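You operate a simulated robot arm through the tools that you are given. There is no shell and no other tool. Be economical: measure what you need, move in short steps, check, and stop when the job is done.

The job below is to be done with a simulated two-armed robot. You get a single attempt, and the scene is never put back.

TASK
Kit the blue tray with the Type 20 bearing, sleeve and seal block.
Fine: then carry it in both hands to the teal table.

The check looks at the end state, three seconds after you hand in, the way a careful person would. Anything else that was tipped, shoved, dropped, spilled or broken makes it a failure. A push-on lid holds only when it is set on centred and level and pressed home; a screw cap is set on level and turned clockwise until tight.

THE ROBOT
Two 7-joint arms with two-finger parallel grippers on one trunk, on a base that drives. Base frame: it is fixed to the floor where the robot stands at the start and does not move with it; the origin is under the middle of the robot, x ahead of it, y to its left, z up. Lengths are in mm, angles in rad, forces in N, time in s.
The left shoulder is at the start at [70, 133, 1226], the right one opposite. With the tool pointing down near the work surface each hand reaches from about 100 to 640 mm from the robot's upright axis, wherever it stands, measured 20 degrees to its own side. Places, roughly: blue tray [400, -500, 900]; teal table [600, -2100, 800]. Payload 1.57 kg a hand.
The TCP of each hand is the grasp point between the finger pads, 30 mm short of the fingertips. In the tool frame z runs along the fingers and y along their closing line. Largest opening 80 mm; finger width 17, thickness 12; the body of the gripper, 40 by 82 mm, starts 80 mm behind the TCP.
Orientation is that of the tool frame in the base frame, as a unit quaternion [w, x, y, z]. With the fingers straight down and closing along the base's y, the tool's x points along the base's -x, its y along +y and its z along -z.

THE INTERFACE
- The arms move only by the tool play_rows. It takes "left_commands", "right_commands" or both (then of equal length, played together; a hand with none holds still); each is a list of rows, each a list of 6 numbers: the shift along the tool's x, y, z in units of 50 mm (1.0 is 50 mm), then the turn, a rotation vector about the tool's x, y, z in units of 4 degrees (1.0 is 4 degrees). In form: [[tx, ty, tz, rx, ry, rz], ...]. A call has 1 to 20 rows; each row shifts and turns the commanded pose from where the row before left it, along the tool's axes as they then stand. "left_fingers" and "right_fingers" are, for a hand that has rows, the closure, from 0 (fully open) to 1 (shut), set as the call begins (left out, the last holds). A call with a number of a shift or a turn outside -1 to 1 is refused whole. Each row takes 0.2 s and may step no farther than 50 mm and 0.15 rad from the row before; otherwise, or with a gripper value out of range, the whole call is refused. Where a pose cannot be reached the arm comes as near as it can. A force on the tool above 80 N (or 10 N above the force at the start of the call, whichever is more), or a blocked arm, ends the call early, and 0.2 s more pass. Each finger travels about 153 mm/s and halts on what it meets, pressing with about 38 N; the grip force reading is that of the motor and also rises with nothing between the fingers. The clock runs only during rows and for 0.2 s after the last one: add rows that do not move to give the fingers time. It gives the time, the measured TCP pose, the force on the tool (base axes), the opening and the grip force at its end, in the units of the frame above (readings bear some noise), with the torque about the TCP (base axes, N m) and any sound that the robot's microphone picked up.
- Cameras (640 x 400 px; columns grow to the right, rows downward): "scene" is now at [125.1, -38.2, 1452.1]; the picture's right is [-0.45, -0.89, 0.00], its down [-0.55, 0.28, -0.79] and it looks along [0.70, -0.36, -0.61] (base axes); focal length 287 px, centre (320, 200). "left" rides on the left gripper at [72, 7, -122] in its tool frame; the picture's right is [-0.09, 1.00, 0.00], its down [-0.84, -0.08, -0.54] and it looks along [-0.54, -0.05, 0.84] (tool axes); focal length 238 px, centre (320, 200). "right" rides on the right gripper at [72, -7, -122] in its tool frame; the picture's right is [0.09, 1.00, 0.00], its down [-0.84, 0.08, -0.54] and it looks along [-0.54, 0.05, 0.84] (tool axes); focal length 238 px, centre (320, 200).
- capture(camera): a new picture of that camera. It takes no simulated time.
- raise_lower(by): slides the trunk up (or, below 0, down) by that many mm; the arms and the scene camera ride with it, the base frame stays. It gives what a move gives, with no picture.
- steer(legs): drives the robot by 1 to 6 legs, each [ahead, left, turn to the left] in mm, mm and rad, along the robot's own axes; the way and the turn of a leg run together, so that a leg with both is an arc; at most 1500 mm and 3.142 rad a leg. The arms and the cameras ride along, it lands a little off, and it stops where it bumps. It gives what a move gives.
- aim_head(pan, tilt): turns the head with the scene camera to pan (to the left, within 1.501 rad either way) and tilt (down, from -0.506 to 1.204), counted from straight ahead of the robot. It gives what a move gives.
- pixel_to_xyz(camera, pixels): for up to 12 pixels [column, row] of the newest picture of that camera ("zoom" is the newest enlarged one), the place [x, y, z] in the base frame of the surface seen there, good to about 2 mm. It takes no simulated time.
- enlarge(camera, box): a new picture of the part [left, top, right, bottom] of that camera's present view, enlarged. It takes no simulated time.
- hand_in(): hands the job in; it is judged then, once.

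Go step by step. Measure first, check grasps and placings, and put right what went wrong. The budget is 80 turns and 58 pictures, counting those below and the enlarged ones. Unless the task says otherwise, let go and move clear before handing in, and close with one line.

The tools are called after "Request:" as a command line: name --argument value ..., lists and objects as JSON in quotes. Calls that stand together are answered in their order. play_rows: Moves the arms, as the interface text tells. Its arguments: {"type":"object","properties":{"left_commands":{"type":"array"},"left_fingers":{"type":"number"},"right_commands":{"type":"array"},"right_fingers":{"type":"number"}},"required":[]} The other tools are called the same way: raise_lower (by) slides the trunk up or down; steer (legs) drives the base; aim_head (pan, tilt) turns the head that bears the scene camera; capture (camera) takes a picture; pixel_to_xyz (camera, pixels) gives the place of the surface under pixels of a picture; enlarge (camera, box) takes an enlarged picture of a part of a camera's view; hand_in () hands the job in.

At the start:

```text
t: 0.0
left_eef_pos: [383.0, -72.8, 1205.8]
left_ee_rot: [0.0, 0.0, 1.0, 0.0]
left_contact_force: [0.1, 0.7, -1.0]
left_moment: [0.02, 0.0, 0.02]
left_grip_width: 80.0
left_gripper_force: 0.2
right_eef_pos: [363.7, -399.3, 1197.0]
right_ee_rot: [0.0, 0.0, 1.0, 0.0]
right_contact_force: [-0.5, 0.3, 0.5]
right_moment: [0.02, 0.01, -0.01]
right_grip_width: 80.1
right_gripper_force: 0.0
trunk travel left (down, up): [-800.0, 140.0]
robot x, y, heading: [3.3, -1.7, 0.005]
head pan, tilt: [-0.469, 0.661]
```

scene: 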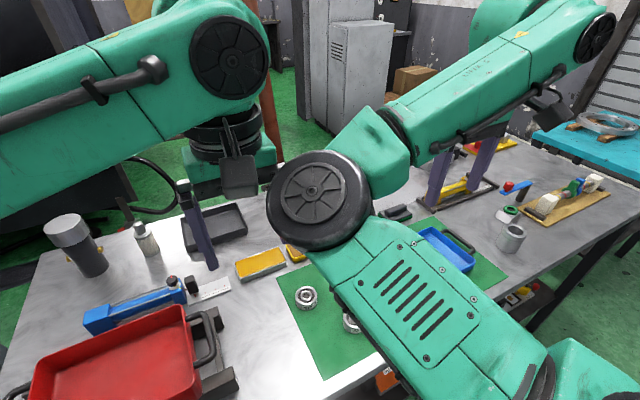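
right: 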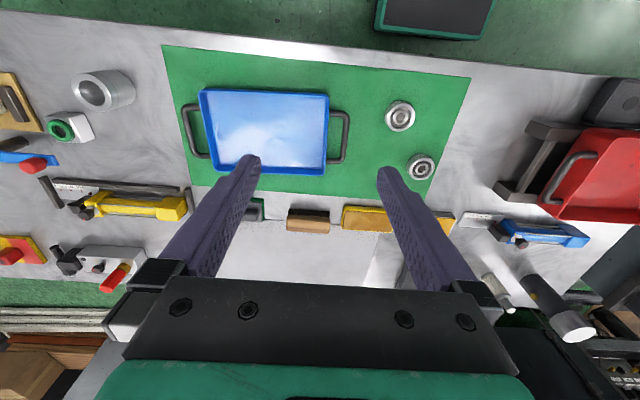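
left: 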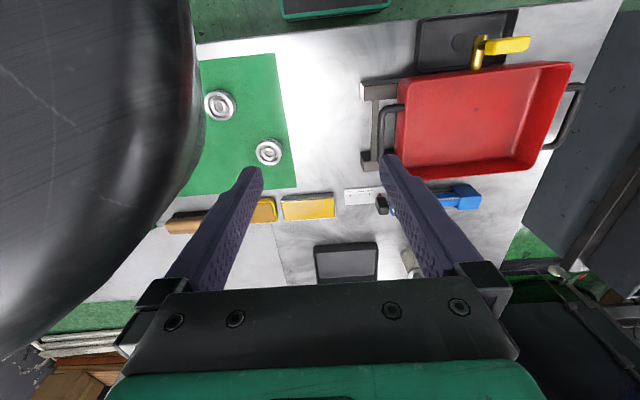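

The right picture shows the blue tray, two bearings at (400,115) and (421,166), a sleeve-like cylinder at (103,90) and a block with a green ring at (70,128). I'll enlarge both areas to tell the bearings apart, and measure.

Request:
enlarge --camera "right" --box '[360, 80, 480, 200]'

Request:
enlarge --camera "right" --box '[0, 50, 200, 175]'

Request:
pixel_to_xyz --camera "right" --pixels '[[400, 115], [421, 166], [92, 92], [62, 128], [208, 92], [325, 96], [212, 166], [322, 172], [265, 130], [193, 130], [338, 136], [260, 60]]'

```text
3.33 times, centred on (420, 140) of right
```

zoom: 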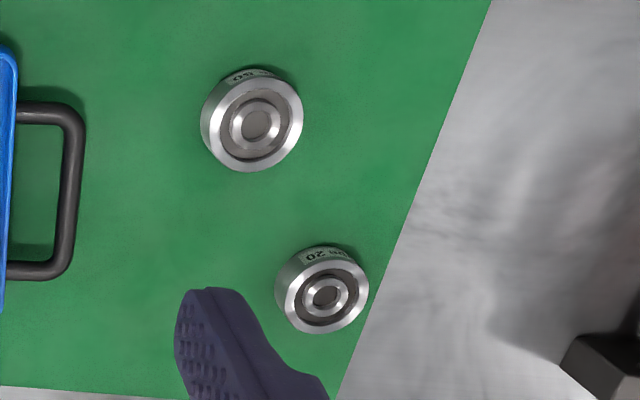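

```text
3.20 times, centred on (100, 112) of right
```

zoom: 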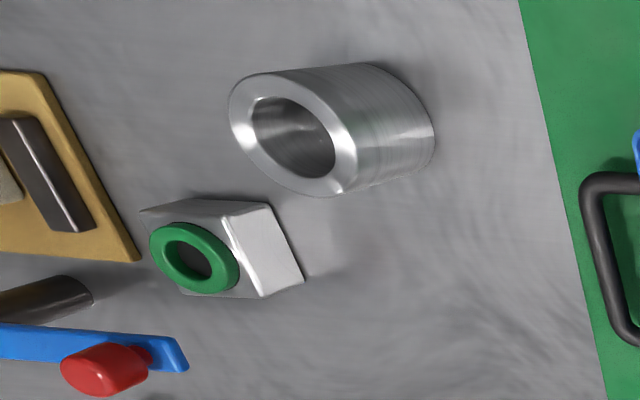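

```text
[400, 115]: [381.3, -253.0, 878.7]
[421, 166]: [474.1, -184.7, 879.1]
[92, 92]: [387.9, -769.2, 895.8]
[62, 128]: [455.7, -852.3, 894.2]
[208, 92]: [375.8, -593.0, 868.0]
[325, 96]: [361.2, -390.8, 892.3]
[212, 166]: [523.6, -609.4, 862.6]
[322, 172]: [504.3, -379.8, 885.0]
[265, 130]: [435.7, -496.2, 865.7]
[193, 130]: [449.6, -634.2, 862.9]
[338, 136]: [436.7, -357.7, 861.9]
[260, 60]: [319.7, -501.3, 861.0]
```

The small bearing at (421,166) reads "20" (about [474,-185]); the other, nearer to me, seems to read "50". I'll check that closer, but first I'll slide the robot right so that everything is within reach of both hands (tray centre y ≈ -496), looking at the floor on that side beforehand.

Request:
aim_head --pan -1.3 --tilt 0.6

Request:
capture --camera "scene"

```text
t: 1.1
left_eef_pos: [383.3, -72.1, 1206.1]
left_ee_rot: [0.0, 0.0, 1.0, 0.0]
left_contact_force: [-0.4, -0.1, 0.7]
left_moment: [-0.01, 0.02, -0.03]
left_grip_width: 80.1
left_gripper_force: 0.1
right_eef_pos: [363.3, -398.9, 1196.1]
right_ee_rot: [0.001, 0.0, 1.0, 0.0]
right_contact_force: [0.2, 0.1, -0.2]
right_moment: [-0.01, 0.02, -0.03]
right_grip_width: 79.9
right_gripper_force: 0.0
trunk travel left (down, up): [-800.0, 140.0]
robot x, y, heading: [-1.6, 1.3, 0.002]
head pan, tilt: [-1.3, 0.6]
```

```text
52 pictures are left
```

scene: 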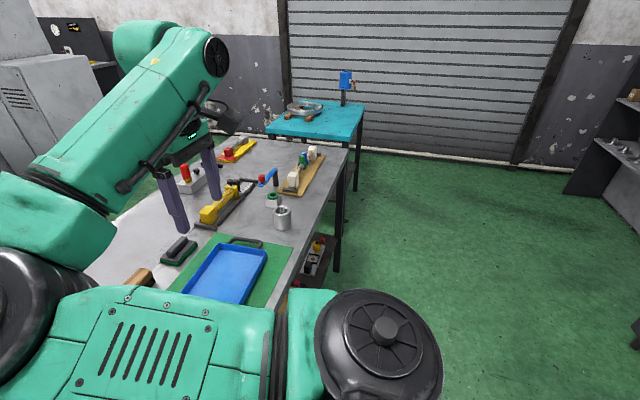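

The floor to the right is free, and the teal table stands beyond the bench with a ring on blocks (305,108) and a blue device (347,85). I'll measure its extent and drive right.

Request:
pixel_to_xyz --camera "scene" --pixels '[[267, 131], [350, 139], [362, 104], [347, 145], [288, 102], [313, 118], [346, 100], [322, 105], [335, 120], [347, 148], [288, 255], [280, 275]]'

Request:
enlarge --camera "scene" --box '[250, 60, 380, 160]'

Request:
steer --legs '[[0, -495, 0]]'

```text
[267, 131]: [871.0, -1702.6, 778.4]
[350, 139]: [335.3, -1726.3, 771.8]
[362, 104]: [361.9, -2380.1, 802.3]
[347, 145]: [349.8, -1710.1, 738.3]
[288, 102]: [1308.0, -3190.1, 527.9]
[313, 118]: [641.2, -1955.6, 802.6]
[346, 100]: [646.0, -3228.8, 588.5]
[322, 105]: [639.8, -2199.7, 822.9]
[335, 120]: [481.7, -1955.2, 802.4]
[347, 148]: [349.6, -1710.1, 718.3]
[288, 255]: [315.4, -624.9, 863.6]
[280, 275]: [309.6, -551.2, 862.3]
```

```text
4.00 times, centred on (315, 110) of scene
```

zoom: 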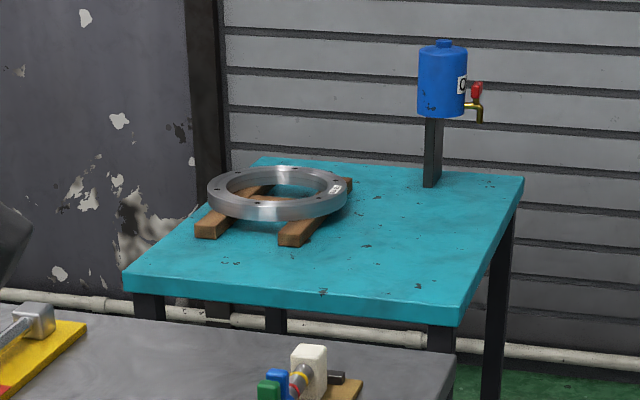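

```text
t: 4.0
left_eef_pos: [383.2, -561.9, 1205.9]
left_ee_rot: [0.0, 0.001, 1.0, -0.002]
left_contact_force: [-0.4, 0.1, 0.1]
left_moment: [0.01, 0.01, 0.04]
left_grip_width: 80.3
left_gripper_force: 0.1
right_eef_pos: [363.1, -888.4, 1196.7]
right_ee_rot: [-0.001, 0.0, 1.0, -0.002]
right_contact_force: [0.9, 0.8, 0.2]
right_moment: [-0.03, -0.02, 0.0]
right_grip_width: 79.9
right_gripper_force: 0.0
trunk travel left (down, up): [-800.0, 140.0]
robot x, y, heading: [-1.7, -490.9, 0.006]
head pan, tilt: [-1.3, 0.6]
```

The teal table top is at z≈802, x 340–870, y -1710…-2390, with the near strip free. Robot is now at y=-491; next I hover the left hand over the "20" bearing and the right hand near the sleeve, and look.

Request:
play_rows --left_commands '[[-0.228, 0.94, 0.5, 0, 0, 0], [-0.228, 0.94, 0.5, 0, 0, 0], [-0.228, 0.94, 0.5, 0, 0, 0], [-0.228, 0.94, 0.5, 0, 0, 0], [-0.228, 0.94, 0.5, 0, 0, 0], [-0.228, 0.94, 0.5, 0, 0, 0], [-0.228, 0.94, 0.5, 0, 0, 0], [-0.228, 0.94, 0.5, 0, 0, 0], [0, 0, 0, 0, 0, 0]]' --right_commands '[[-0.075, 0.275, 0.3, 0, 0, 0], [-0.075, 0.275, 0.3, 0, 0, 0], [-0.075, 0.275, 0.3, 0, 0, 0], [-0.075, 0.275, 0.3, 0, 0, 0], [-0.075, 0.275, 0.3, 0, 0, 0], [-0.075, 0.275, 0.3, 0, 0, 0], [-0.075, 0.275, 0.3, 0, 0, 0], [-0.075, 0.275, 0.3, 0, 0, 0], [0, 0, 0, 0, 0, 0]]' --left_fingers 0 --right_fingers 0

Request:
capture --camera "left"

Request:
capture --camera "right"

```text
refused: row 1 steps farther than a row can; nothing moved
```

```text
50 pictures are left
```

left: 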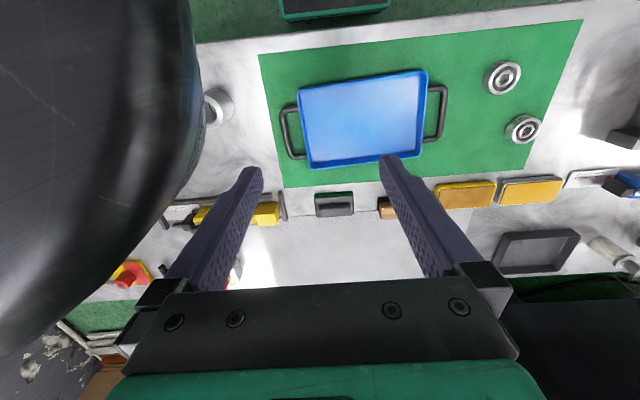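

```text
49 pictures are left
```

right: 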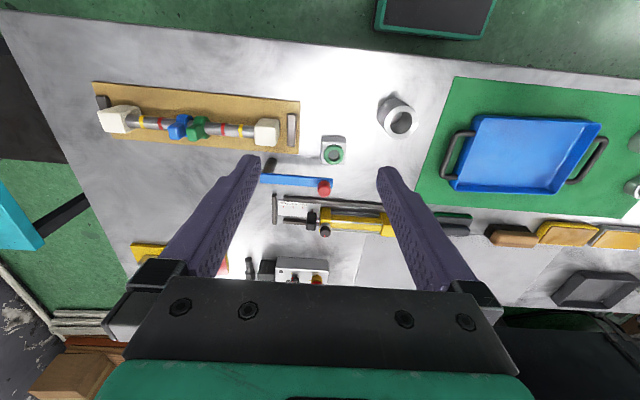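

The step was refused (norm over 50 mm); I'll use smaller steps. Measure the sleeve and block in the right picture too.

Request:
pixel_to_xyz --camera "right" --pixels '[[385, 121], [418, 124], [401, 108], [402, 138], [322, 138], [345, 138], [322, 163], [345, 162], [334, 147], [380, 100], [400, 123], [334, 155]]'

Request:
play_rows --left_commands '[[-0.182, 0.754, 0.4, 0, 0, 0], [-0.182, 0.754, 0.4, 0, 0, 0], [-0.182, 0.754, 0.4, 0, 0, 0], [-0.182, 0.754, 0.4, 0, 0, 0], [-0.182, 0.754, 0.4, 0, 0, 0], [-0.182, 0.754, 0.4, 0, 0, 0], [-0.182, 0.754, 0.4, 0, 0, 0], [-0.182, 0.754, 0.4, 0, 0, 0], [-0.182, 0.754, 0.4, 0, 0, 0], [-0.182, 0.754, 0.4, 0, 0, 0], [0, 0, 0, 0, 0, 0]]' --right_commands '[[-0.06, 0.22, 0.24, 0, 0, 0], [-0.06, 0.22, 0.24, 0, 0, 0], [-0.06, 0.22, 0.24, 0, 0, 0], [-0.06, 0.22, 0.24, 0, 0, 0], [-0.06, 0.22, 0.24, 0, 0, 0], [-0.06, 0.22, 0.24, 0, 0, 0], [-0.06, 0.22, 0.24, 0, 0, 0], [-0.06, 0.22, 0.24, 0, 0, 0], [-0.06, 0.22, 0.24, 0, 0, 0], [-0.06, 0.22, 0.24, 0, 0, 0], [0, 0, 0, 0, 0, 0]]' --left_fingers 0 --right_fingers 0

Request:
capture --camera "left"

Request:
capture --camera "right"

```text
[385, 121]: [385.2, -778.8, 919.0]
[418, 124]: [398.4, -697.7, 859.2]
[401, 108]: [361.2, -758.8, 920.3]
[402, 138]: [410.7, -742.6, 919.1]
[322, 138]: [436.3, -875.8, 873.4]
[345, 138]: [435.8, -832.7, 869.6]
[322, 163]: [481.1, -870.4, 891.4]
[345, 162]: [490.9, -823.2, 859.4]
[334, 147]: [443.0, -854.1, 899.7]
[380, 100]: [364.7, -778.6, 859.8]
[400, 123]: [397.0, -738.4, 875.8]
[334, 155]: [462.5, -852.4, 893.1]
```

```text
t: 6.5
left_eef_pos: [473.5, -184.8, 1003.4]
left_ee_rot: [0.001, -0.001, 1.0, 0.0]
left_contact_force: [0.1, -0.2, 0.9]
left_moment: [0.02, -0.04, 0.03]
left_grip_width: 80.2
left_gripper_force: 0.2
right_eef_pos: [425.2, -856.1, 1081.5]
right_ee_rot: [0.0, 0.0, 1.0, 0.0]
right_contact_force: [-0.5, 1.0, 0.2]
right_moment: [0.01, -0.01, -0.02]
right_grip_width: 79.9
right_gripper_force: 0.1
right hand out of reach, approached as far as the arm can: row 2, 3, 4, 5, 6, 7, 8, 9, 10
trunk travel left (down, up): [-800.0, 140.0]
robot x, y, heading: [3.1, -493.3, 0.001]
head pan, tilt: [-1.3, 0.6]
```

```text
48 pictures are left
```

left: 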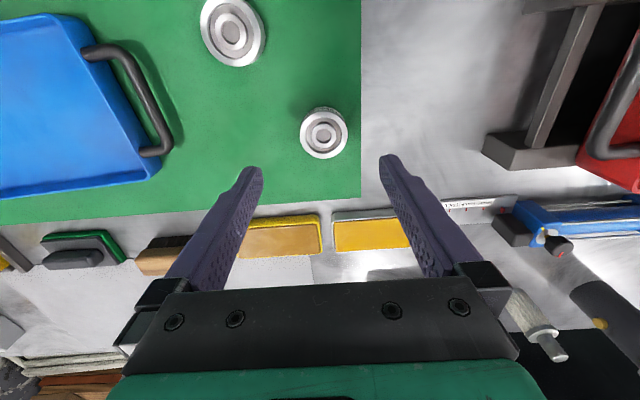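

```text
47 pictures are left
```

right: 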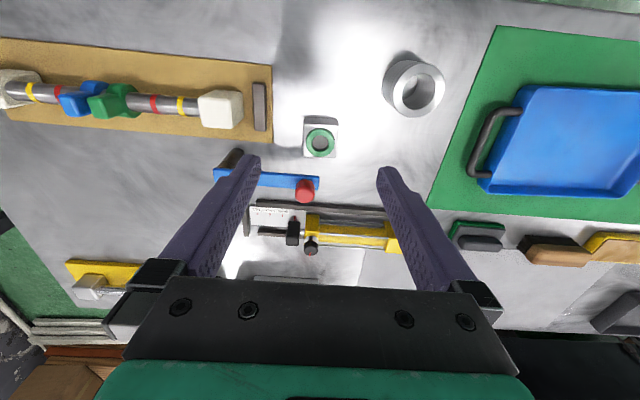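

The left hand hovers right over the bearing; the right arm couldn't get fully to the commanded pose (it's at [425,-856,1081]). I'll read the label and measure edges in these new pictures.

Request:
enlarge --camera "left" --box '[190, 0, 350, 170]'

Request:
pixel_to_xyz --camera "left" --pixels '[[304, 133], [344, 133], [323, 114], [323, 154], [323, 133], [152, 153], [155, 120], [90, 52], [130, 65], [168, 145], [20, 110], [84, 40]]'

Request:
pixel_to_xyz --camera "right" --pixels '[[390, 90], [444, 88], [417, 63], [417, 115], [306, 124], [336, 124], [306, 155], [334, 157], [320, 130], [470, 160], [500, 112], [303, 192]]'

```text
2.35 times, centred on (270, 85) of left
```

zoom: 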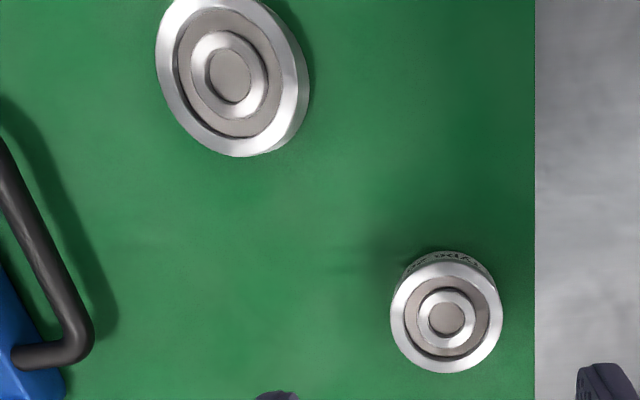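

```text
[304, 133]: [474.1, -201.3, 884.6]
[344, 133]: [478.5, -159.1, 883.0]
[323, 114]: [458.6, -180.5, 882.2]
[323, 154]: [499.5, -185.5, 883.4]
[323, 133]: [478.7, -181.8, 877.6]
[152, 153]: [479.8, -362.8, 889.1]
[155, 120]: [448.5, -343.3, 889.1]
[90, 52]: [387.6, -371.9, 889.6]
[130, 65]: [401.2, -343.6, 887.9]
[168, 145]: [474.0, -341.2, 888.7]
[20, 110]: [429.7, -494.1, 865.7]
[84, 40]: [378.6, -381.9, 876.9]
```

```text
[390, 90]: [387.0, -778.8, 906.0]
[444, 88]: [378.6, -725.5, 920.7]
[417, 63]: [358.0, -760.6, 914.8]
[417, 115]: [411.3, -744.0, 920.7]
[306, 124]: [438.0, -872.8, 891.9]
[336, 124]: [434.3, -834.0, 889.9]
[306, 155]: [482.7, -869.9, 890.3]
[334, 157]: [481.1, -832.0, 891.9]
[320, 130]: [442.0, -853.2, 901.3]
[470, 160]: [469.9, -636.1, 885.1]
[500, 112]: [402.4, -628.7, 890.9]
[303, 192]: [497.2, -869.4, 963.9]
```

The bearing's centre is about (479,-182), top z 883, ~44 mm across; handle bars sit at z≈889, y≈-343 and -633. Lower the left hand around the bearing.

Request:
play_rows --left_commands '[[-0.1, 0.06, 0.75, 0, 0, 0], [0, 0, 0.75, 0, 0, 0], [0, 0, 0.45, 0, 0, 0], [0, 0, 0.25, 0, 0, 0], [0, 0, 0, 0, 0, 0]]' --left_fingers 0

Request:
enlarge --camera "left" --box '[220, 100, 420, 225]'

```text
t: 7.7
left_eef_pos: [479.1, -182.7, 894.9]
left_ee_rot: [0.0, 0.0, 1.0, 0.0]
left_contact_force: [0.1, -0.1, -0.2]
left_moment: [0.01, -0.02, 0.01]
left_grip_width: 80.2
left_gripper_force: 0.1
right_eef_pos: [424.6, -856.5, 1081.6]
right_ee_rot: [0.0, 0.0, 1.0, -0.001]
right_contact_force: [0.1, -0.5, -1.2]
right_moment: [0.04, -0.01, 0.01]
right_grip_width: 80.1
right_gripper_force: 0.0
trunk travel left (down, up): [-800.0, 140.0]
robot x, y, heading: [-4.6, -488.6, -0.0]
head pan, tilt: [-1.3, 0.6]
```

```text
3.20 times, centred on (320, 162) of left
```

zoom: 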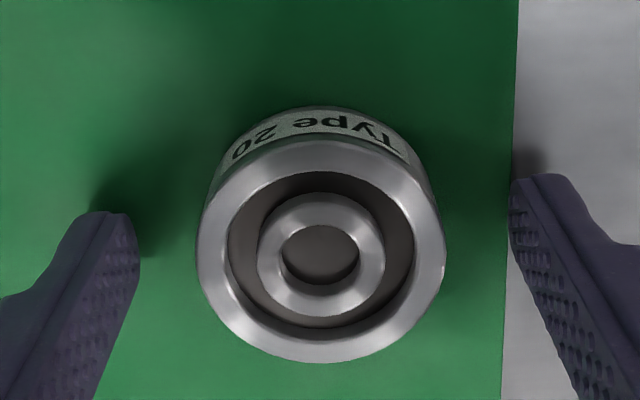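

The label reads "Type 20" upside down – confirmed, and the bearing is centred between the fingers. Close and lift.

Request:
play_rows --left_commands '[[0, 0, 0, 0, 0, 0], [0, 0, 0, 0, 0, 0], [0, 0, 0, 0, 0, 0], [0, 0, -0.4, 0, 0, 0], [0, 0, -0.8, 0, 0, 0], [0, 0, -0.8, 0, 0, 0], [0, 0, 0, 0, 0, 0]]' --left_fingers 1

Request:
capture --camera "left"

Request:
pixel_to_xyz --camera "right" --pixels '[[271, 70], [271, 140], [230, 160], [262, 178], [318, 182], [298, 180], [260, 105], [220, 110], [250, 210], [320, 210], [290, 230], [330, 215]]'

```text
t: 9.2
left_eef_pos: [479.8, -180.9, 994.6]
left_ee_rot: [0.0, 0.0, 1.0, 0.0]
left_contact_force: [0.1, 1.2, -0.8]
left_moment: [0.03, 0.01, 0.0]
left_grip_width: 48.8
left_gripper_force: 38.1
right_eef_pos: [425.1, -857.0, 1081.7]
right_ee_rot: [0.0, 0.0, 1.0, 0.0]
right_contact_force: [0.1, -1.0, 0.0]
right_moment: [-0.04, 0.03, 0.0]
right_grip_width: 80.2
right_gripper_force: 0.1
trunk travel left (down, up): [-800.0, 140.0]
robot x, y, heading: [2.4, -492.2, -0.001]
head pan, tilt: [-1.3, 0.6]
```

```text
44 pictures are left
```

left: 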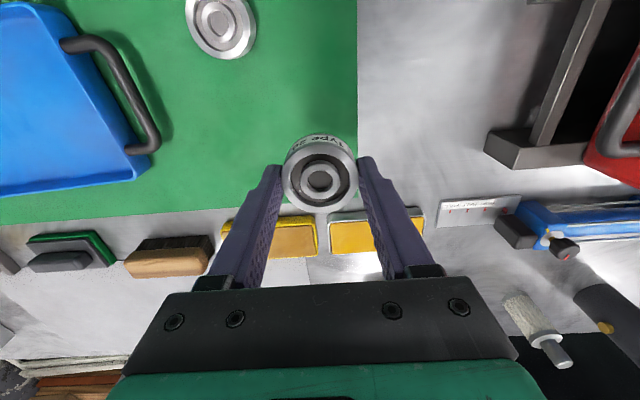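

```text
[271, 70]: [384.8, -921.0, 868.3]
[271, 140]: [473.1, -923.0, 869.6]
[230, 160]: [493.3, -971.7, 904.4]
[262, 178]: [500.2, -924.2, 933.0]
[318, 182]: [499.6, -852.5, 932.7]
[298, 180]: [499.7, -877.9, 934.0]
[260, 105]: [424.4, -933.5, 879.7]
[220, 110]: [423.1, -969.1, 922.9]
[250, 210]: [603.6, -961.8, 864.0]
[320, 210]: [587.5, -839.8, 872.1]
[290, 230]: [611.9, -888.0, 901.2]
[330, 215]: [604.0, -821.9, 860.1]
```

Bearing is held (48.8 mm wide). Next, carry it over the tray's left part (438,-445) and lower it to just above the tray floor.

Request:
play_rows --left_commands '[[0.14, -0.88, 0, 0, 0, 0], [0.14, -0.88, 0, 0, 0, 0], [0.14, -0.88, 0, 0, 0, 0], [0.14, -0.88, 0, 0, 0, 0], [0.14, -0.88, 0, 0, 0, 0], [0.14, -0.88, 0, 0, 0, 0], [0, 0, 0.6, 0, 0, 0], [0, 0, 0.6, 0, 0, 0], [0, 0, 0.3, 0, 0, 0], [0, 0, 0.2, 0, 0, 0], [0, 0, 0.1, 0, 0, 0], [0, 0, 0, 0, 0, 0]]'

Request:
capture --camera "left"

```text
t: 11.8
left_eef_pos: [436.3, -445.8, 906.2]
left_ee_rot: [0.0, 0.0, 1.0, 0.0]
left_contact_force: [-0.2, -0.8, -2.0]
left_moment: [-0.01, 0.02, -0.02]
left_grip_width: 48.5
left_gripper_force: 38.1
right_eef_pos: [424.6, -855.8, 1083.1]
right_ee_rot: [0.0, 0.0, 1.0, 0.0]
right_contact_force: [1.1, 0.5, 0.2]
right_moment: [-0.01, -0.05, 0.05]
right_grip_width: 80.3
right_gripper_force: 0.1
trunk travel left (down, up): [-800.0, 140.0]
robot x, y, heading: [4.3, -491.7, 0.0]
head pan, tilt: [-1.3, 0.6]
```

```text
43 pictures are left
```

left: 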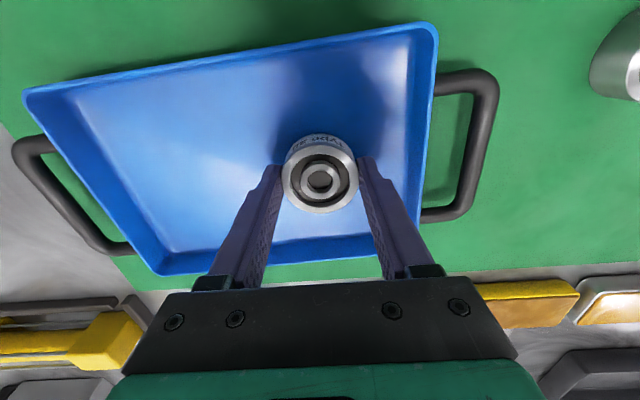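

The bearing hangs about 5 mm above the tray floor, well clear of the walls. Lower the rest and open partly, then rise.

Request:
play_rows --left_commands '[[0, 0, 0.05, 0, 0, 0], [0, 0, 0.05, 0, 0, 0], [0, 0, 0, 0, 0, 0]]'

Request:
play_rows --left_commands '[[0, 0, 0, 0, 0, 0], [0, 0, 0, 0, 0, 0], [0, 0, -0.4, 0, 0, 0], [0, 0, -0.8, 0, 0, 0], [0, 0, -0.8, 0, 0, 0], [0, 0.8, -0.2, 0, 0, 0], [0, 0.9, -0.2, 0, 0, 0], [0, 0.9, -0.2, 0, 0, 0], [0, 0.9, -0.2, 0, 0, 0], [0, 0.9, -0.2, 0, 0, 0], [0, 0.9, -0.2, 0, 0, 0], [0, 0.5, 0, 0, 0, 0]]' --left_fingers 0.22

Request:
play_rows --right_commands '[[0, 0, 0, 0, 0, 0], [0, 0, 0.5, 0, 0, 0], [0, 0, 0, 0, 0, 0]]'

Request:
capture --camera "right"

```text
t: 12.7
left_eef_pos: [437.1, -446.4, 900.8]
left_ee_rot: [0.0, 0.001, 1.0, 0.0]
left_contact_force: [-1.4, -0.1, -1.8]
left_moment: [0.0, -0.02, -0.02]
left_grip_width: 48.8
left_gripper_force: 38.1
right_eef_pos: [425.3, -856.2, 1081.2]
right_ee_rot: [0.0, 0.001, 1.0, -0.001]
right_contact_force: [0.0, 0.2, -0.4]
right_moment: [0.02, 0.04, 0.0]
right_grip_width: 80.1
right_gripper_force: 0.0
trunk travel left (down, up): [-800.0, 140.0]
robot x, y, heading: [-1.3, -492.7, 0.005]
head pan, tilt: [-1.3, 0.6]
```

```text
t: 15.2
left_eef_pos: [435.9, -156.0, 1058.8]
left_ee_rot: [-0.001, 0.0, 1.0, 0.0]
left_contact_force: [0.5, -0.1, 0.1]
left_moment: [-0.02, 0.0, -0.01]
left_grip_width: 62.4
left_gripper_force: 0.1
right_eef_pos: [423.3, -856.0, 1081.7]
right_ee_rot: [0.0, 0.0, 1.0, 0.0]
right_contact_force: [0.1, -0.6, -0.5]
right_moment: [-0.02, -0.01, -0.01]
right_grip_width: 80.1
right_gripper_force: 0.0
trunk travel left (down, up): [-800.0, 140.0]
robot x, y, heading: [2.3, -492.1, -0.0]
head pan, tilt: [-1.3, 0.6]
```

```text
t: 16.1
left_eef_pos: [436.7, -156.8, 1058.2]
left_ee_rot: [0.0, -0.001, 1.0, 0.0]
left_contact_force: [-0.3, 0.4, 0.3]
left_moment: [-0.02, 0.0, 0.04]
left_grip_width: 62.3
left_gripper_force: 0.1
right_eef_pos: [424.1, -855.7, 1056.6]
right_ee_rot: [0.0, 0.0, 1.0, 0.0]
right_contact_force: [-0.5, 0.4, -0.1]
right_moment: [0.04, 0.01, -0.01]
right_grip_width: 80.1
right_gripper_force: 0.0
trunk travel left (down, up): [-800.0, 140.0]
robot x, y, heading: [1.6, -489.0, 0.001]
head pan, tilt: [-1.3, 0.6]
```

```text
42 pictures are left
```

right: 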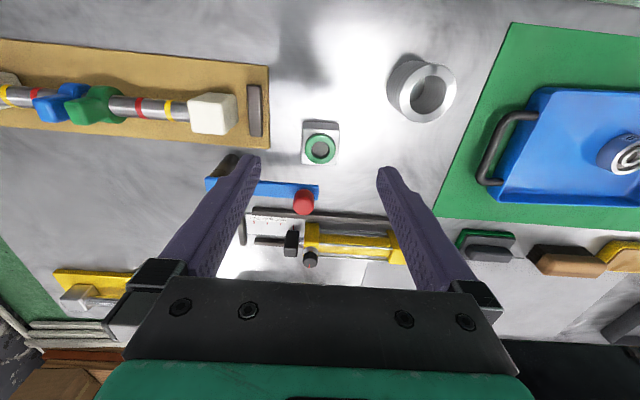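

The bearing stands in the tray, and the right arm obeys again. Take the seal block next: centre about (459,-852), top z≈891; fingers go at y ±40, clear of the board (edge y≈-921) and the lever (x≈500).

Request:
play_rows --right_commands '[[-0.35, 0.04, 0.5, 0, 0, 0], [-0.35, 0.04, 0.5, 0, 0, 0], [0, 0, 0.5, 0, 0, 0], [0, 0, 0.5, 0, 0, 0], [0, 0, 0, 0, 0, 0]]' --right_fingers 0

Request:
capture --camera "right"

```text
t: 17.2
left_eef_pos: [435.3, -155.9, 1058.3]
left_ee_rot: [0.0, 0.0, 1.0, 0.0]
left_contact_force: [-0.9, -0.1, -0.1]
left_moment: [0.03, -0.01, -0.01]
left_grip_width: 62.2
left_gripper_force: 0.0
right_eef_pos: [461.6, -852.1, 957.9]
right_ee_rot: [-0.001, -0.001, 1.0, 0.0]
right_contact_force: [-0.3, 0.3, 0.1]
right_moment: [0.01, -0.01, -0.02]
right_grip_width: 79.9
right_gripper_force: 0.1
trunk travel left (down, up): [-800.0, 140.0]
robot x, y, heading: [-1.9, -492.1, 0.002]
head pan, tilt: [-1.3, 0.6]
```

```text
41 pictures are left
```

right: 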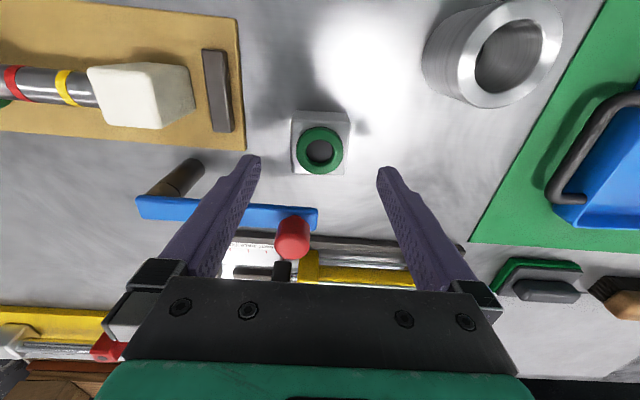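

Well centred over the block. Before descending I check the lever and knob clearance.

Request:
pixel_to_xyz --camera "right" --pixels '[[170, 198], [290, 208], [290, 220], [290, 245], [185, 165], [292, 115], [347, 115], [293, 172], [345, 175], [319, 130], [300, 206]]'

```text
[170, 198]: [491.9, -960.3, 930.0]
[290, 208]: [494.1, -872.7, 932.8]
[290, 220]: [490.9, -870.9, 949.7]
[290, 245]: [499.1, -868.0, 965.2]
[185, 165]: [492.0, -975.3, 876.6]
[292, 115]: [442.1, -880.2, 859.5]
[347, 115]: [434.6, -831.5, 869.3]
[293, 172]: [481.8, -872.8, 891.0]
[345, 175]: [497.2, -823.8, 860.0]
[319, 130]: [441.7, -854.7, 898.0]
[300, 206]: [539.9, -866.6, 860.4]
```

Knob and lever start at x≈490; the gripper's body edge would be x≈475 after a 6 mm shift toward me, so it's clear. Descend, close, and lift straight up.

Request:
play_rows --right_commands '[[0.13, 0, 0.3, 0, 0, 0], [0, 0, 0.4, 0, 0, 0], [0, 0, 0.3, 0, 0, 0], [0, 0, 0.22, 0, 0, 0], [0, 0, 0, 0, 0, 0]]' --right_fingers 0

Request:
play_rows --right_commands '[[0, 0, 0, 0, 0, 0], [0, 0, 0, 0, 0, 0], [0, 0, 0, 0, 0, 0], [0, 0, -0.4, 0, 0, 0], [0, 0, -0.8, 0, 0, 0], [0, 0, -0.8, 0, 0, 0], [0, 0, 0, 0, 0, 0]]' --right_fingers 1

Request:
capture --camera "right"

```text
t: 18.4
left_eef_pos: [435.1, -156.6, 1056.5]
left_ee_rot: [0.001, 0.0, 1.0, 0.0]
left_contact_force: [-0.1, -1.0, 0.3]
left_moment: [0.04, 0.01, 0.0]
left_grip_width: 62.5
left_gripper_force: 0.1
right_eef_pos: [453.1, -850.6, 895.6]
right_ee_rot: [0.0, 0.0, 1.0, 0.0]
right_contact_force: [-0.3, -0.7, 0.6]
right_moment: [0.03, -0.04, 0.0]
right_grip_width: 80.2
right_gripper_force: 0.0
trunk travel left (down, up): [-800.0, 140.0]
robot x, y, heading: [-5.3, -489.9, -0.003]
head pan, tilt: [-1.3, 0.6]
```

```text
t: 20.1
left_eef_pos: [436.4, -156.5, 1058.3]
left_ee_rot: [0.0, 0.0, 1.0, 0.001]
left_contact_force: [0.7, -1.0, 0.1]
left_moment: [0.01, 0.03, 0.01]
left_grip_width: 62.1
left_gripper_force: 0.0
right_eef_pos: [454.7, -851.4, 993.6]
right_ee_rot: [0.0, 0.0, 1.0, 0.0]
right_contact_force: [-0.2, -0.7, -1.3]
right_moment: [-0.02, 0.02, 0.0]
right_grip_width: 47.2
right_gripper_force: 38.2
trunk travel left (down, up): [-800.0, 140.0]
robot x, y, heading: [-2.7, -490.9, -0.0]
head pan, tilt: [-1.3, 0.6]
```

```text
40 pictures are left
```

right: 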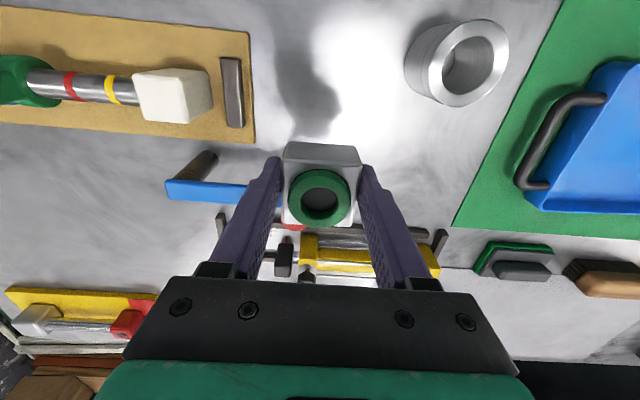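

Block held (47.2 mm). I measure the tray's inside edges from the last left picture to set the layout.

Request:
pixel_to_xyz --camera "left" --pixels '[[60, 95], [90, 130], [105, 160], [140, 220], [165, 250], [260, 60], [210, 240], [410, 50], [410, 150], [400, 90], [130, 200], [30, 90]]'

```text
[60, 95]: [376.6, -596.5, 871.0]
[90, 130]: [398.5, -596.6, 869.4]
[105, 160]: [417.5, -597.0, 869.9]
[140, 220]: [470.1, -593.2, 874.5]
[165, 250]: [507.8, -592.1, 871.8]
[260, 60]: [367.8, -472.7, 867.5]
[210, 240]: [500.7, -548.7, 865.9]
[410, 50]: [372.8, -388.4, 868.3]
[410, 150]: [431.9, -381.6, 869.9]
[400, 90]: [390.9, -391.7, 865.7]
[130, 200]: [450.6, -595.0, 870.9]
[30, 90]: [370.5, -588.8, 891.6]
```

The tray floor spans x≈366–505, y≈-594…-386. I'll set the block at TCP (468,-545) toward the far side, leaving space at (412,-515) for the sleeve. Carry the block there at this height first.

Request:
play_rows --right_commands '[[-0.03, 0.765, 0, 0, 0, 0], [-0.03, 0.765, 0, 0, 0, 0], [-0.03, 0.765, 0, 0, 0, 0], [-0.03, 0.765, 0, 0, 0, 0], [-0.03, 0.765, 0, 0, 0, 0], [-0.03, 0.765, 0, 0, 0, 0], [-0.03, 0.765, 0, 0, 0, 0], [-0.03, 0.765, 0, 0, 0, 0], [0, 0, 0, 0, 0, 0]]'

Request:
capture --camera "right"

```text
t: 22.1
left_eef_pos: [435.3, -157.4, 1057.5]
left_ee_rot: [-0.001, 0.0, 1.0, 0.0]
left_contact_force: [-0.5, 0.7, 0.4]
left_moment: [0.02, -0.01, 0.01]
left_grip_width: 62.3
left_gripper_force: 0.0
right_eef_pos: [524.4, -595.9, 959.8]
right_ee_rot: [0.01, 0.017, 1.0, -0.014]
right_contact_force: [0.2, -0.3, -1.6]
right_moment: [0.02, 0.02, 0.01]
right_grip_width: 47.2
right_gripper_force: 38.5
right hand out of reach, approached as far as the arm can: row 2, 3, 4, 5, 6
trunk travel left (down, up): [-800.0, 140.0]
robot x, y, heading: [-1.5, -489.3, 0.002]
head pan, tilt: [-1.3, 0.6]
```

```text
39 pictures are left
```

right: 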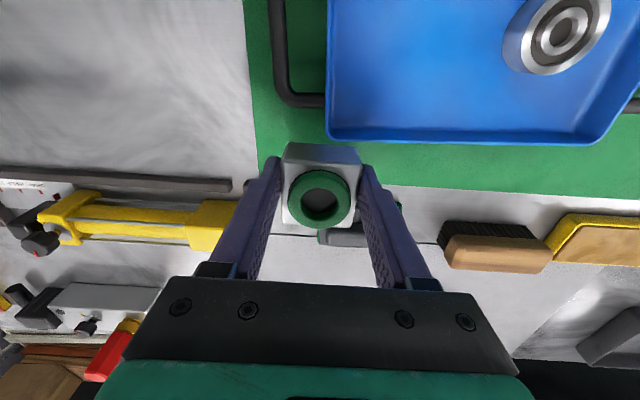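

The arm strayed from the commanded line to [524,-596,960] with a slight tilt (past the tray's far edge, block still held, nothing touched: force ≈ 0). I'll lift straight up and level the hand, then see whether it can converge.

Request:
play_rows --right_commands '[[0, 0, -0.5, 0, 0, 0], [0, 0, -0.5, -0.4, 0.29, -0.49], [0, 0, -0.4, 0, 0, 0], [0, 0, 0, 0, 0, 0], [0, 0, 0, 0, 0, 0]]'

```text
t: 23.2
left_eef_pos: [437.4, -156.1, 1057.4]
left_ee_rot: [0.0, 0.0, 1.0, 0.0]
left_contact_force: [0.8, -0.8, 0.4]
left_moment: [0.0, 0.01, -0.03]
left_grip_width: 62.3
left_gripper_force: 0.1
right_eef_pos: [549.9, -571.1, 999.2]
right_ee_rot: [-0.009, -0.017, 1.0, 0.015]
right_contact_force: [0.6, 0.3, -2.1]
right_moment: [0.0, -0.02, 0.0]
right_grip_width: 47.4
right_gripper_force: 37.9
right hand out of reach, approached as far as the arm can: row 1, 2, 3
trunk travel left (down, up): [-800.0, 140.0]
robot x, y, heading: [6.0, -489.2, -0.002]
head pan, tilt: [-1.3, 0.6]
```

The hand drifts outward, so the arm is at a joint limit in this posture, not in contact. I'll raise the trunk to change the arm's geometry and then level the hand again.

Request:
raise_lower --by 130

Request:
play_rows --right_commands '[[0, 0, 0.4, 0.2, -0.15, 0.25], [0, 0, 0.4, 0.2, -0.14, 0.24], [0, 0, 0.4, 0, 0, 0], [0, 0, 0, 0, 0, 0], [0, 0, 0, 0, 0, 0]]'

Request:
aim_head --pan -0.3 --tilt 0.75

Request:
capture --camera "scene"

```text
t: 24.8
left_eef_pos: [436.7, -155.7, 1188.1]
left_ee_rot: [0.001, 0.0, 1.0, 0.001]
left_contact_force: [0.4, -0.1, 0.5]
left_moment: [0.01, 0.02, 0.02]
left_grip_width: 62.4
left_gripper_force: 0.1
right_eef_pos: [550.5, -571.2, 1127.1]
right_ee_rot: [-0.01, -0.017, 1.0, 0.013]
right_contact_force: [-0.5, -0.2, -2.1]
right_moment: [-0.02, 0.02, -0.02]
right_grip_width: 47.3
right_gripper_force: 37.9
trunk travel left (down, up): [-930.0, 10.0]
robot x, y, heading: [-4.7, -490.3, 0.002]
head pan, tilt: [-1.3, 0.6]
```

```text
t: 26.0
left_eef_pos: [436.8, -156.7, 1187.7]
left_ee_rot: [0.0, 0.001, 1.0, 0.0]
left_contact_force: [-0.4, -0.1, 0.4]
left_moment: [-0.02, 0.03, -0.03]
left_grip_width: 62.5
left_gripper_force: 0.0
right_eef_pos: [550.6, -577.7, 1069.7]
right_ee_rot: [0.003, 0.005, 1.0, -0.004]
right_contact_force: [0.0, 0.4, -1.2]
right_moment: [0.02, 0.04, -0.02]
right_grip_width: 47.2
right_gripper_force: 38.2
trunk travel left (down, up): [-930.0, 10.0]
robot x, y, heading: [-2.3, -488.4, 0.0]
head pan, tilt: [-1.3, 0.6]
```

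```text
t: 27.3
left_eef_pos: [436.7, -156.4, 1187.0]
left_ee_rot: [0.0, 0.001, 1.0, 0.0]
left_contact_force: [0.8, 0.6, 0.8]
left_moment: [0.01, 0.01, 0.01]
left_grip_width: 62.2
left_gripper_force: 0.1
right_eef_pos: [548.6, -578.0, 1066.4]
right_ee_rot: [0.0, 0.004, 1.0, -0.006]
right_contact_force: [0.0, -0.8, -1.4]
right_moment: [0.0, 0.02, -0.02]
right_grip_width: 47.3
right_gripper_force: 38.0
trunk travel left (down, up): [-930.0, 10.0]
robot x, y, heading: [0.1, -489.5, -0.0]
head pan, tilt: [-0.3, 0.75]
```

```text
38 pictures are left
```

scene: 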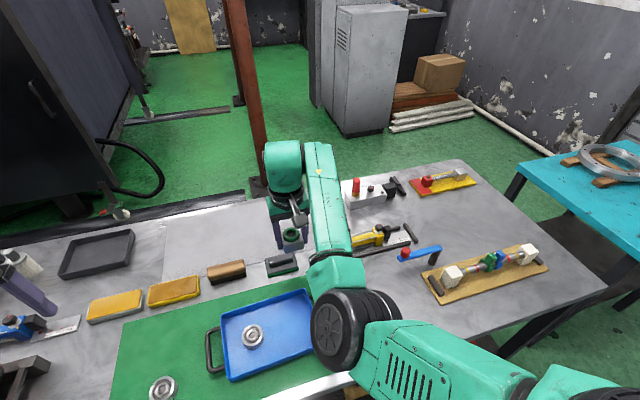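

The scene picture shows the right elbow (340,330) folded tightly in front of the chest—a flexion limit; with the trunk up there's more room. I'll try moving back over the tray in small steps, high up.

Request:
pixel_to_xyz --camera "scene" --pixels '[[335, 330], [340, 260], [320, 170], [290, 235], [360, 370], [310, 300]]'

Request:
play_rows --right_commands '[[0.4, 0.15, 0, 0, 0, 0], [0.4, 0.15, 0, 0, 0, 0], [0.4, 0.15, 0, 0, 0, 0], [0.4, 0.15, 0, 0, 0, 0], [0, 0, 0, 0, 0, 0], [0, 0, 0, 0, 0, 0]]'

```text
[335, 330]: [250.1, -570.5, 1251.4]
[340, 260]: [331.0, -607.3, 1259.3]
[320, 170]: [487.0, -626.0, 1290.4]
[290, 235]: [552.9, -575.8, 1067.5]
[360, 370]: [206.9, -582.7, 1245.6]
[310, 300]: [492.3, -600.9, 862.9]
```

```text
t: 28.9
left_eef_pos: [435.8, -156.8, 1187.9]
left_ee_rot: [0.0, -0.001, 1.0, 0.0]
left_contact_force: [0.0, 0.0, 0.2]
left_moment: [-0.03, 0.0, 0.01]
left_grip_width: 62.6
left_gripper_force: 0.1
right_eef_pos: [493.0, -615.0, 1055.3]
right_ee_rot: [0.014, 0.031, 0.998, -0.051]
right_contact_force: [0.0, -0.2, -0.5]
right_moment: [-0.03, 0.03, -0.02]
right_grip_width: 47.2
right_gripper_force: 38.2
right hand out of reach, approached as far as the arm can: row 2, 3, 4
trunk travel left (down, up): [-930.0, 10.0]
robot x, y, heading: [-1.1, -491.4, 0.002]
head pan, tilt: [-0.3, 0.75]
stopped in row 6 (right hand): the arm was blocked; the commanded pose is now the measured one
```

The arm jammed at its own limit (elbow tucked inward, block still held, no contact force). I'll back out to the right where it is comfortable and level the hand; then drive the base left to bring the tray into the right arm's good zone instead.

Request:
play_rows --right_commands '[[-0.1, -0.6, 0, -0.49, 0.13, -0.3], [-0.1, -0.6, 0, -0.49, 0.13, -0.3], [0, -0.6, 0, -0.48, 0.14, -0.29], [0, -0.6, 0, 0, 0, 0], [0, -0.6, 0, 0, 0, 0], [0, 0, 0, 0, 0, 0], [0, 0, 0, 0, 0, 0]]'

```text
t: 30.5
left_eef_pos: [436.3, -156.6, 1187.5]
left_ee_rot: [0.0, 0.0, 1.0, 0.0]
left_contact_force: [0.2, 0.8, -0.5]
left_moment: [0.04, -0.03, 0.03]
left_grip_width: 62.6
left_gripper_force: 0.0
right_eef_pos: [496.5, -767.1, 1062.4]
right_ee_rot: [0.0, 0.002, 1.0, -0.002]
right_contact_force: [0.0, 0.2, -0.8]
right_moment: [-0.03, 0.01, 0.02]
right_grip_width: 47.1
right_gripper_force: 38.5
trunk travel left (down, up): [-930.0, 10.0]
robot x, y, heading: [-0.7, -491.1, -0.001]
head pan, tilt: [-0.3, 0.75]
```

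Hand level again at [496,-767,1062]. Drive the base left by 280 mm so the tray area falls at the right arm's comfortable side.

Request:
steer --legs '[[0, 280, 0]]'

Request:
play_rows --right_commands '[[0.2, -0.4, 0.4, 0, 0, 0], [0.2, -0.4, 0.4, 0, 0, 0], [0.2, -0.3, 0.4, 0, 0, 0], [0, 0, 0, 0, 0, 0], [0, 0, 0, 0, 0, 0]]'

Request:
capture --camera "right"

```text
t: 32.5
left_eef_pos: [432.1, 124.5, 1188.1]
left_ee_rot: [0.001, -0.004, 1.0, 0.002]
left_contact_force: [1.1, 0.0, 0.1]
left_moment: [0.02, -0.03, -0.01]
left_grip_width: 62.5
left_gripper_force: 0.0
right_eef_pos: [497.6, -486.0, 1060.9]
right_ee_rot: [-0.001, -0.003, 1.0, -0.001]
right_contact_force: [0.2, 0.1, -1.2]
right_moment: [-0.02, -0.01, -0.02]
right_grip_width: 47.3
right_gripper_force: 38.2
trunk travel left (down, up): [-930.0, 10.0]
robot x, y, heading: [-4.4, -210.6, 0.01]
head pan, tilt: [-0.3, 0.75]
```

```text
t: 33.7
left_eef_pos: [431.9, 126.5, 1186.9]
left_ee_rot: [0.0, -0.005, 1.0, 0.001]
left_contact_force: [-0.2, -0.2, 0.9]
left_moment: [-0.02, -0.01, 0.02]
left_grip_width: 62.5
left_gripper_force: 0.0
right_eef_pos: [467.9, -540.6, 1003.5]
right_ee_rot: [0.0, -0.002, 1.0, 0.0]
right_contact_force: [-0.1, 0.1, -1.7]
right_moment: [0.03, 0.08, -0.01]
right_grip_width: 47.1
right_gripper_force: 38.3
trunk travel left (down, up): [-930.0, 10.0]
robot x, y, heading: [-0.3, -208.8, 0.008]
head pan, tilt: [-0.3, 0.75]
```

```text
37 pictures are left
```

right: 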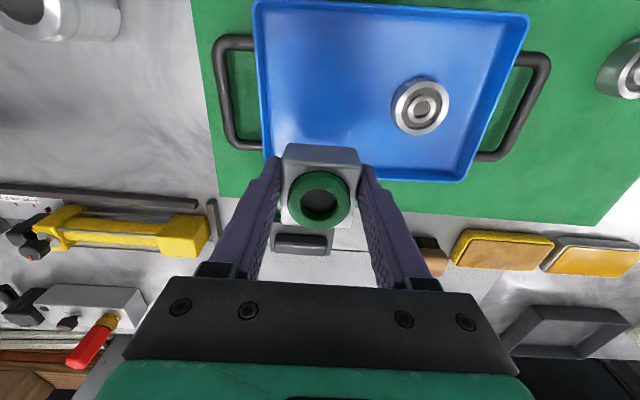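

Now at (468,-541), 1003 with the block above the tray. Check the far wall before lowering.

Request:
pixel_to_xyz --camera "right" --pixels '[[400, 172], [400, 165], [400, 178], [440, 176], [272, 140], [266, 100], [278, 60], [340, 8], [420, 105], [392, 105], [448, 105]]'

```text
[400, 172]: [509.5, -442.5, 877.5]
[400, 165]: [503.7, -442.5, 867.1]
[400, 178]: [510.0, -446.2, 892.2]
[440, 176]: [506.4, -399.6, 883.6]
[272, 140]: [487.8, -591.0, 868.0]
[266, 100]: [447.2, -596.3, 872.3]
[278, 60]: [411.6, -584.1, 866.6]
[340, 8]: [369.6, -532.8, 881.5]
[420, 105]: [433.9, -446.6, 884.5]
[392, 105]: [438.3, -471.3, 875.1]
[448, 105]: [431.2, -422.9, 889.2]
```

Far floor edge is x≈503 versus block front at 495 — fine. Lower to ~1 mm over the floor, release partly, and rise.

Request:
play_rows --right_commands '[[0, 0, 0.6, 0, 0, 0], [0, 0, 0.6, 0, 0, 0], [0, 0, 0.4, 0, 0, 0], [0, 0, 0.2, 0, 0, 0], [0, 0, 0.14, 0, 0, 0], [0, 0, 0.06, 0, 0, 0], [0, 0, 0, 0, 0, 0]]'

```text
t: 35.3
left_eef_pos: [433.0, 126.4, 1187.9]
left_ee_rot: [0.001, -0.004, 1.0, 0.0]
left_contact_force: [-0.4, 0.3, 0.0]
left_moment: [-0.03, -0.01, 0.02]
left_grip_width: 62.3
left_gripper_force: 0.1
right_eef_pos: [468.8, -538.9, 902.5]
right_ee_rot: [-0.001, -0.003, 1.0, -0.002]
right_contact_force: [-0.6, 0.2, -0.5]
right_moment: [-0.02, 0.02, -0.06]
right_grip_width: 47.1
right_gripper_force: 38.1
trunk travel left (down, up): [-930.0, 10.0]
robot x, y, heading: [-0.2, -210.6, 0.008]
head pan, tilt: [-0.3, 0.75]
```

At 902.5, just over the floor. Release and rise.

Request:
play_rows --right_commands '[[0, 0, 0.02, 0, 0, 0], [0, 0, 0, 0, 0, 0]]'

Request:
play_rows --right_commands '[[0, 0, 0, 0, 0, 0], [0, 0, 0, 0, 0, 0], [0, 0, -0.3, 0, 0, 0], [0, 0, -0.7, 0, 0, 0], [0, 0, -0.7, 0, 0, 0], [0, 0, -0.5, 0, 0, 0], [0, 0, 0, 0, 0, 0]]' --right_fingers 0.25

Request:
capture --camera "right"

```text
t: 35.9
left_eef_pos: [431.8, 127.2, 1187.2]
left_ee_rot: [0.0, -0.004, 1.0, 0.0]
left_contact_force: [0.1, 0.0, -0.9]
left_moment: [0.02, 0.01, 0.03]
left_grip_width: 62.3
left_gripper_force: 0.0
right_eef_pos: [468.5, -538.9, 901.3]
right_ee_rot: [0.0, -0.003, 1.0, -0.002]
right_contact_force: [0.4, -0.6, 1.6]
right_moment: [0.07, 0.01, 0.02]
right_grip_width: 47.1
right_gripper_force: 37.6
trunk travel left (down, up): [-930.0, 10.0]
robot x, y, heading: [-0.7, -209.9, 0.007]
head pan, tilt: [-0.3, 0.75]
```

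```text
t: 37.5
left_eef_pos: [433.1, 127.0, 1187.4]
left_ee_rot: [0.0, -0.005, 1.0, 0.0]
left_contact_force: [-0.6, 1.3, 0.5]
left_moment: [-0.01, 0.03, -0.01]
left_grip_width: 62.4
left_gripper_force: 0.0
right_eef_pos: [468.0, -539.9, 1011.9]
right_ee_rot: [-0.001, -0.003, 1.0, -0.001]
right_contact_force: [0.6, -0.1, -0.5]
right_moment: [-0.01, 0.0, 0.02]
right_grip_width: 60.0
right_gripper_force: 0.1
trunk travel left (down, up): [-930.0, 10.0]
robot x, y, heading: [-3.0, -212.4, 0.01]
head pan, tilt: [-0.3, 0.75]
```

```text
36 pictures are left
```

right: 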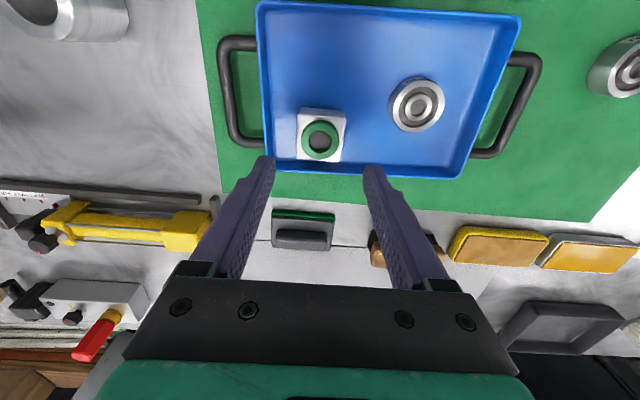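

The block sits flat in the tray. Now to the sleeve: slide the base right 125 mm, open the right hand and hover over it.

Request:
steer --legs '[[0, -125, 0]]'

Request:
play_rows --right_commands '[[0.3, -0.4, 0, 0, 0, 0], [0.3, -0.4, 0, 0, 0, 0], [0.3, -0.4, 0, 0, 0, 0], [0.3, -0.4, 0, 0, 0, 0], [0.3, -0.1, 0, 0, 0, 0], [0, 0, 0, 0, 0, 0], [0, 0, 0, 0, 0, 0]]' --right_fingers 0

Request:
capture --camera "right"

```text
t: 38.7
left_eef_pos: [432.7, 8.4, 1188.1]
left_ee_rot: [0.0, -0.006, 1.0, -0.002]
left_contact_force: [0.4, -0.1, -0.1]
left_moment: [-0.05, 0.0, 0.0]
left_grip_width: 62.5
left_gripper_force: 0.0
right_eef_pos: [468.9, -658.6, 1013.9]
right_ee_rot: [-0.001, -0.005, 1.0, -0.004]
right_contact_force: [-0.4, 0.0, 0.6]
right_moment: [-0.02, 0.01, 0.01]
right_grip_width: 60.2
right_gripper_force: 0.1
trunk travel left (down, up): [-930.0, 10.0]
robot x, y, heading: [0.3, -332.8, 0.015]
head pan, tilt: [-0.3, 0.75]
```

```text
t: 40.3
left_eef_pos: [433.2, 4.5, 1187.7]
left_ee_rot: [0.0, -0.006, 1.0, 0.001]
left_contact_force: [0.7, 0.3, 0.4]
left_moment: [0.03, -0.01, -0.01]
left_grip_width: 62.5
left_gripper_force: 0.0
right_eef_pos: [395.8, -749.0, 1012.5]
right_ee_rot: [-0.001, -0.004, 1.0, -0.002]
right_contact_force: [0.3, -0.2, -0.1]
right_moment: [0.0, -0.02, 0.0]
right_grip_width: 79.9
right_gripper_force: 0.1
trunk travel left (down, up): [-930.0, 10.0]
robot x, y, heading: [1.3, -332.5, 0.01]
head pan, tilt: [-0.3, 0.75]
```

```text
35 pictures are left
```

right: 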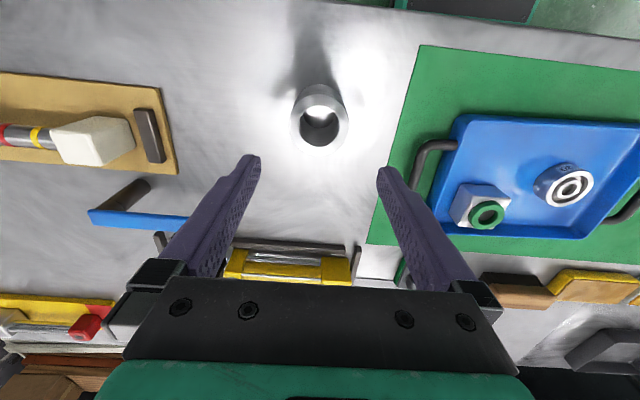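

Hovering over the sleeve; measure its rim.

Request:
pixel_to_xyz --camera "right" --pixels '[[295, 118], [345, 118], [320, 97], [320, 145], [302, 103], [338, 103], [302, 137], [340, 137], [405, 180], [418, 180]]'

```text
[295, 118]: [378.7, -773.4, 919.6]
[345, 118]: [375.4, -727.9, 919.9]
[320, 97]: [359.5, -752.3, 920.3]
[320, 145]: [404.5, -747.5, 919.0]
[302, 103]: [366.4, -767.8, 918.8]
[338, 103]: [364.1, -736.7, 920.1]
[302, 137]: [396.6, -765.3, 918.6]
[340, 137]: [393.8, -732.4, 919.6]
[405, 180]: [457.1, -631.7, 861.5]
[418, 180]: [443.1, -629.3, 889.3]
```

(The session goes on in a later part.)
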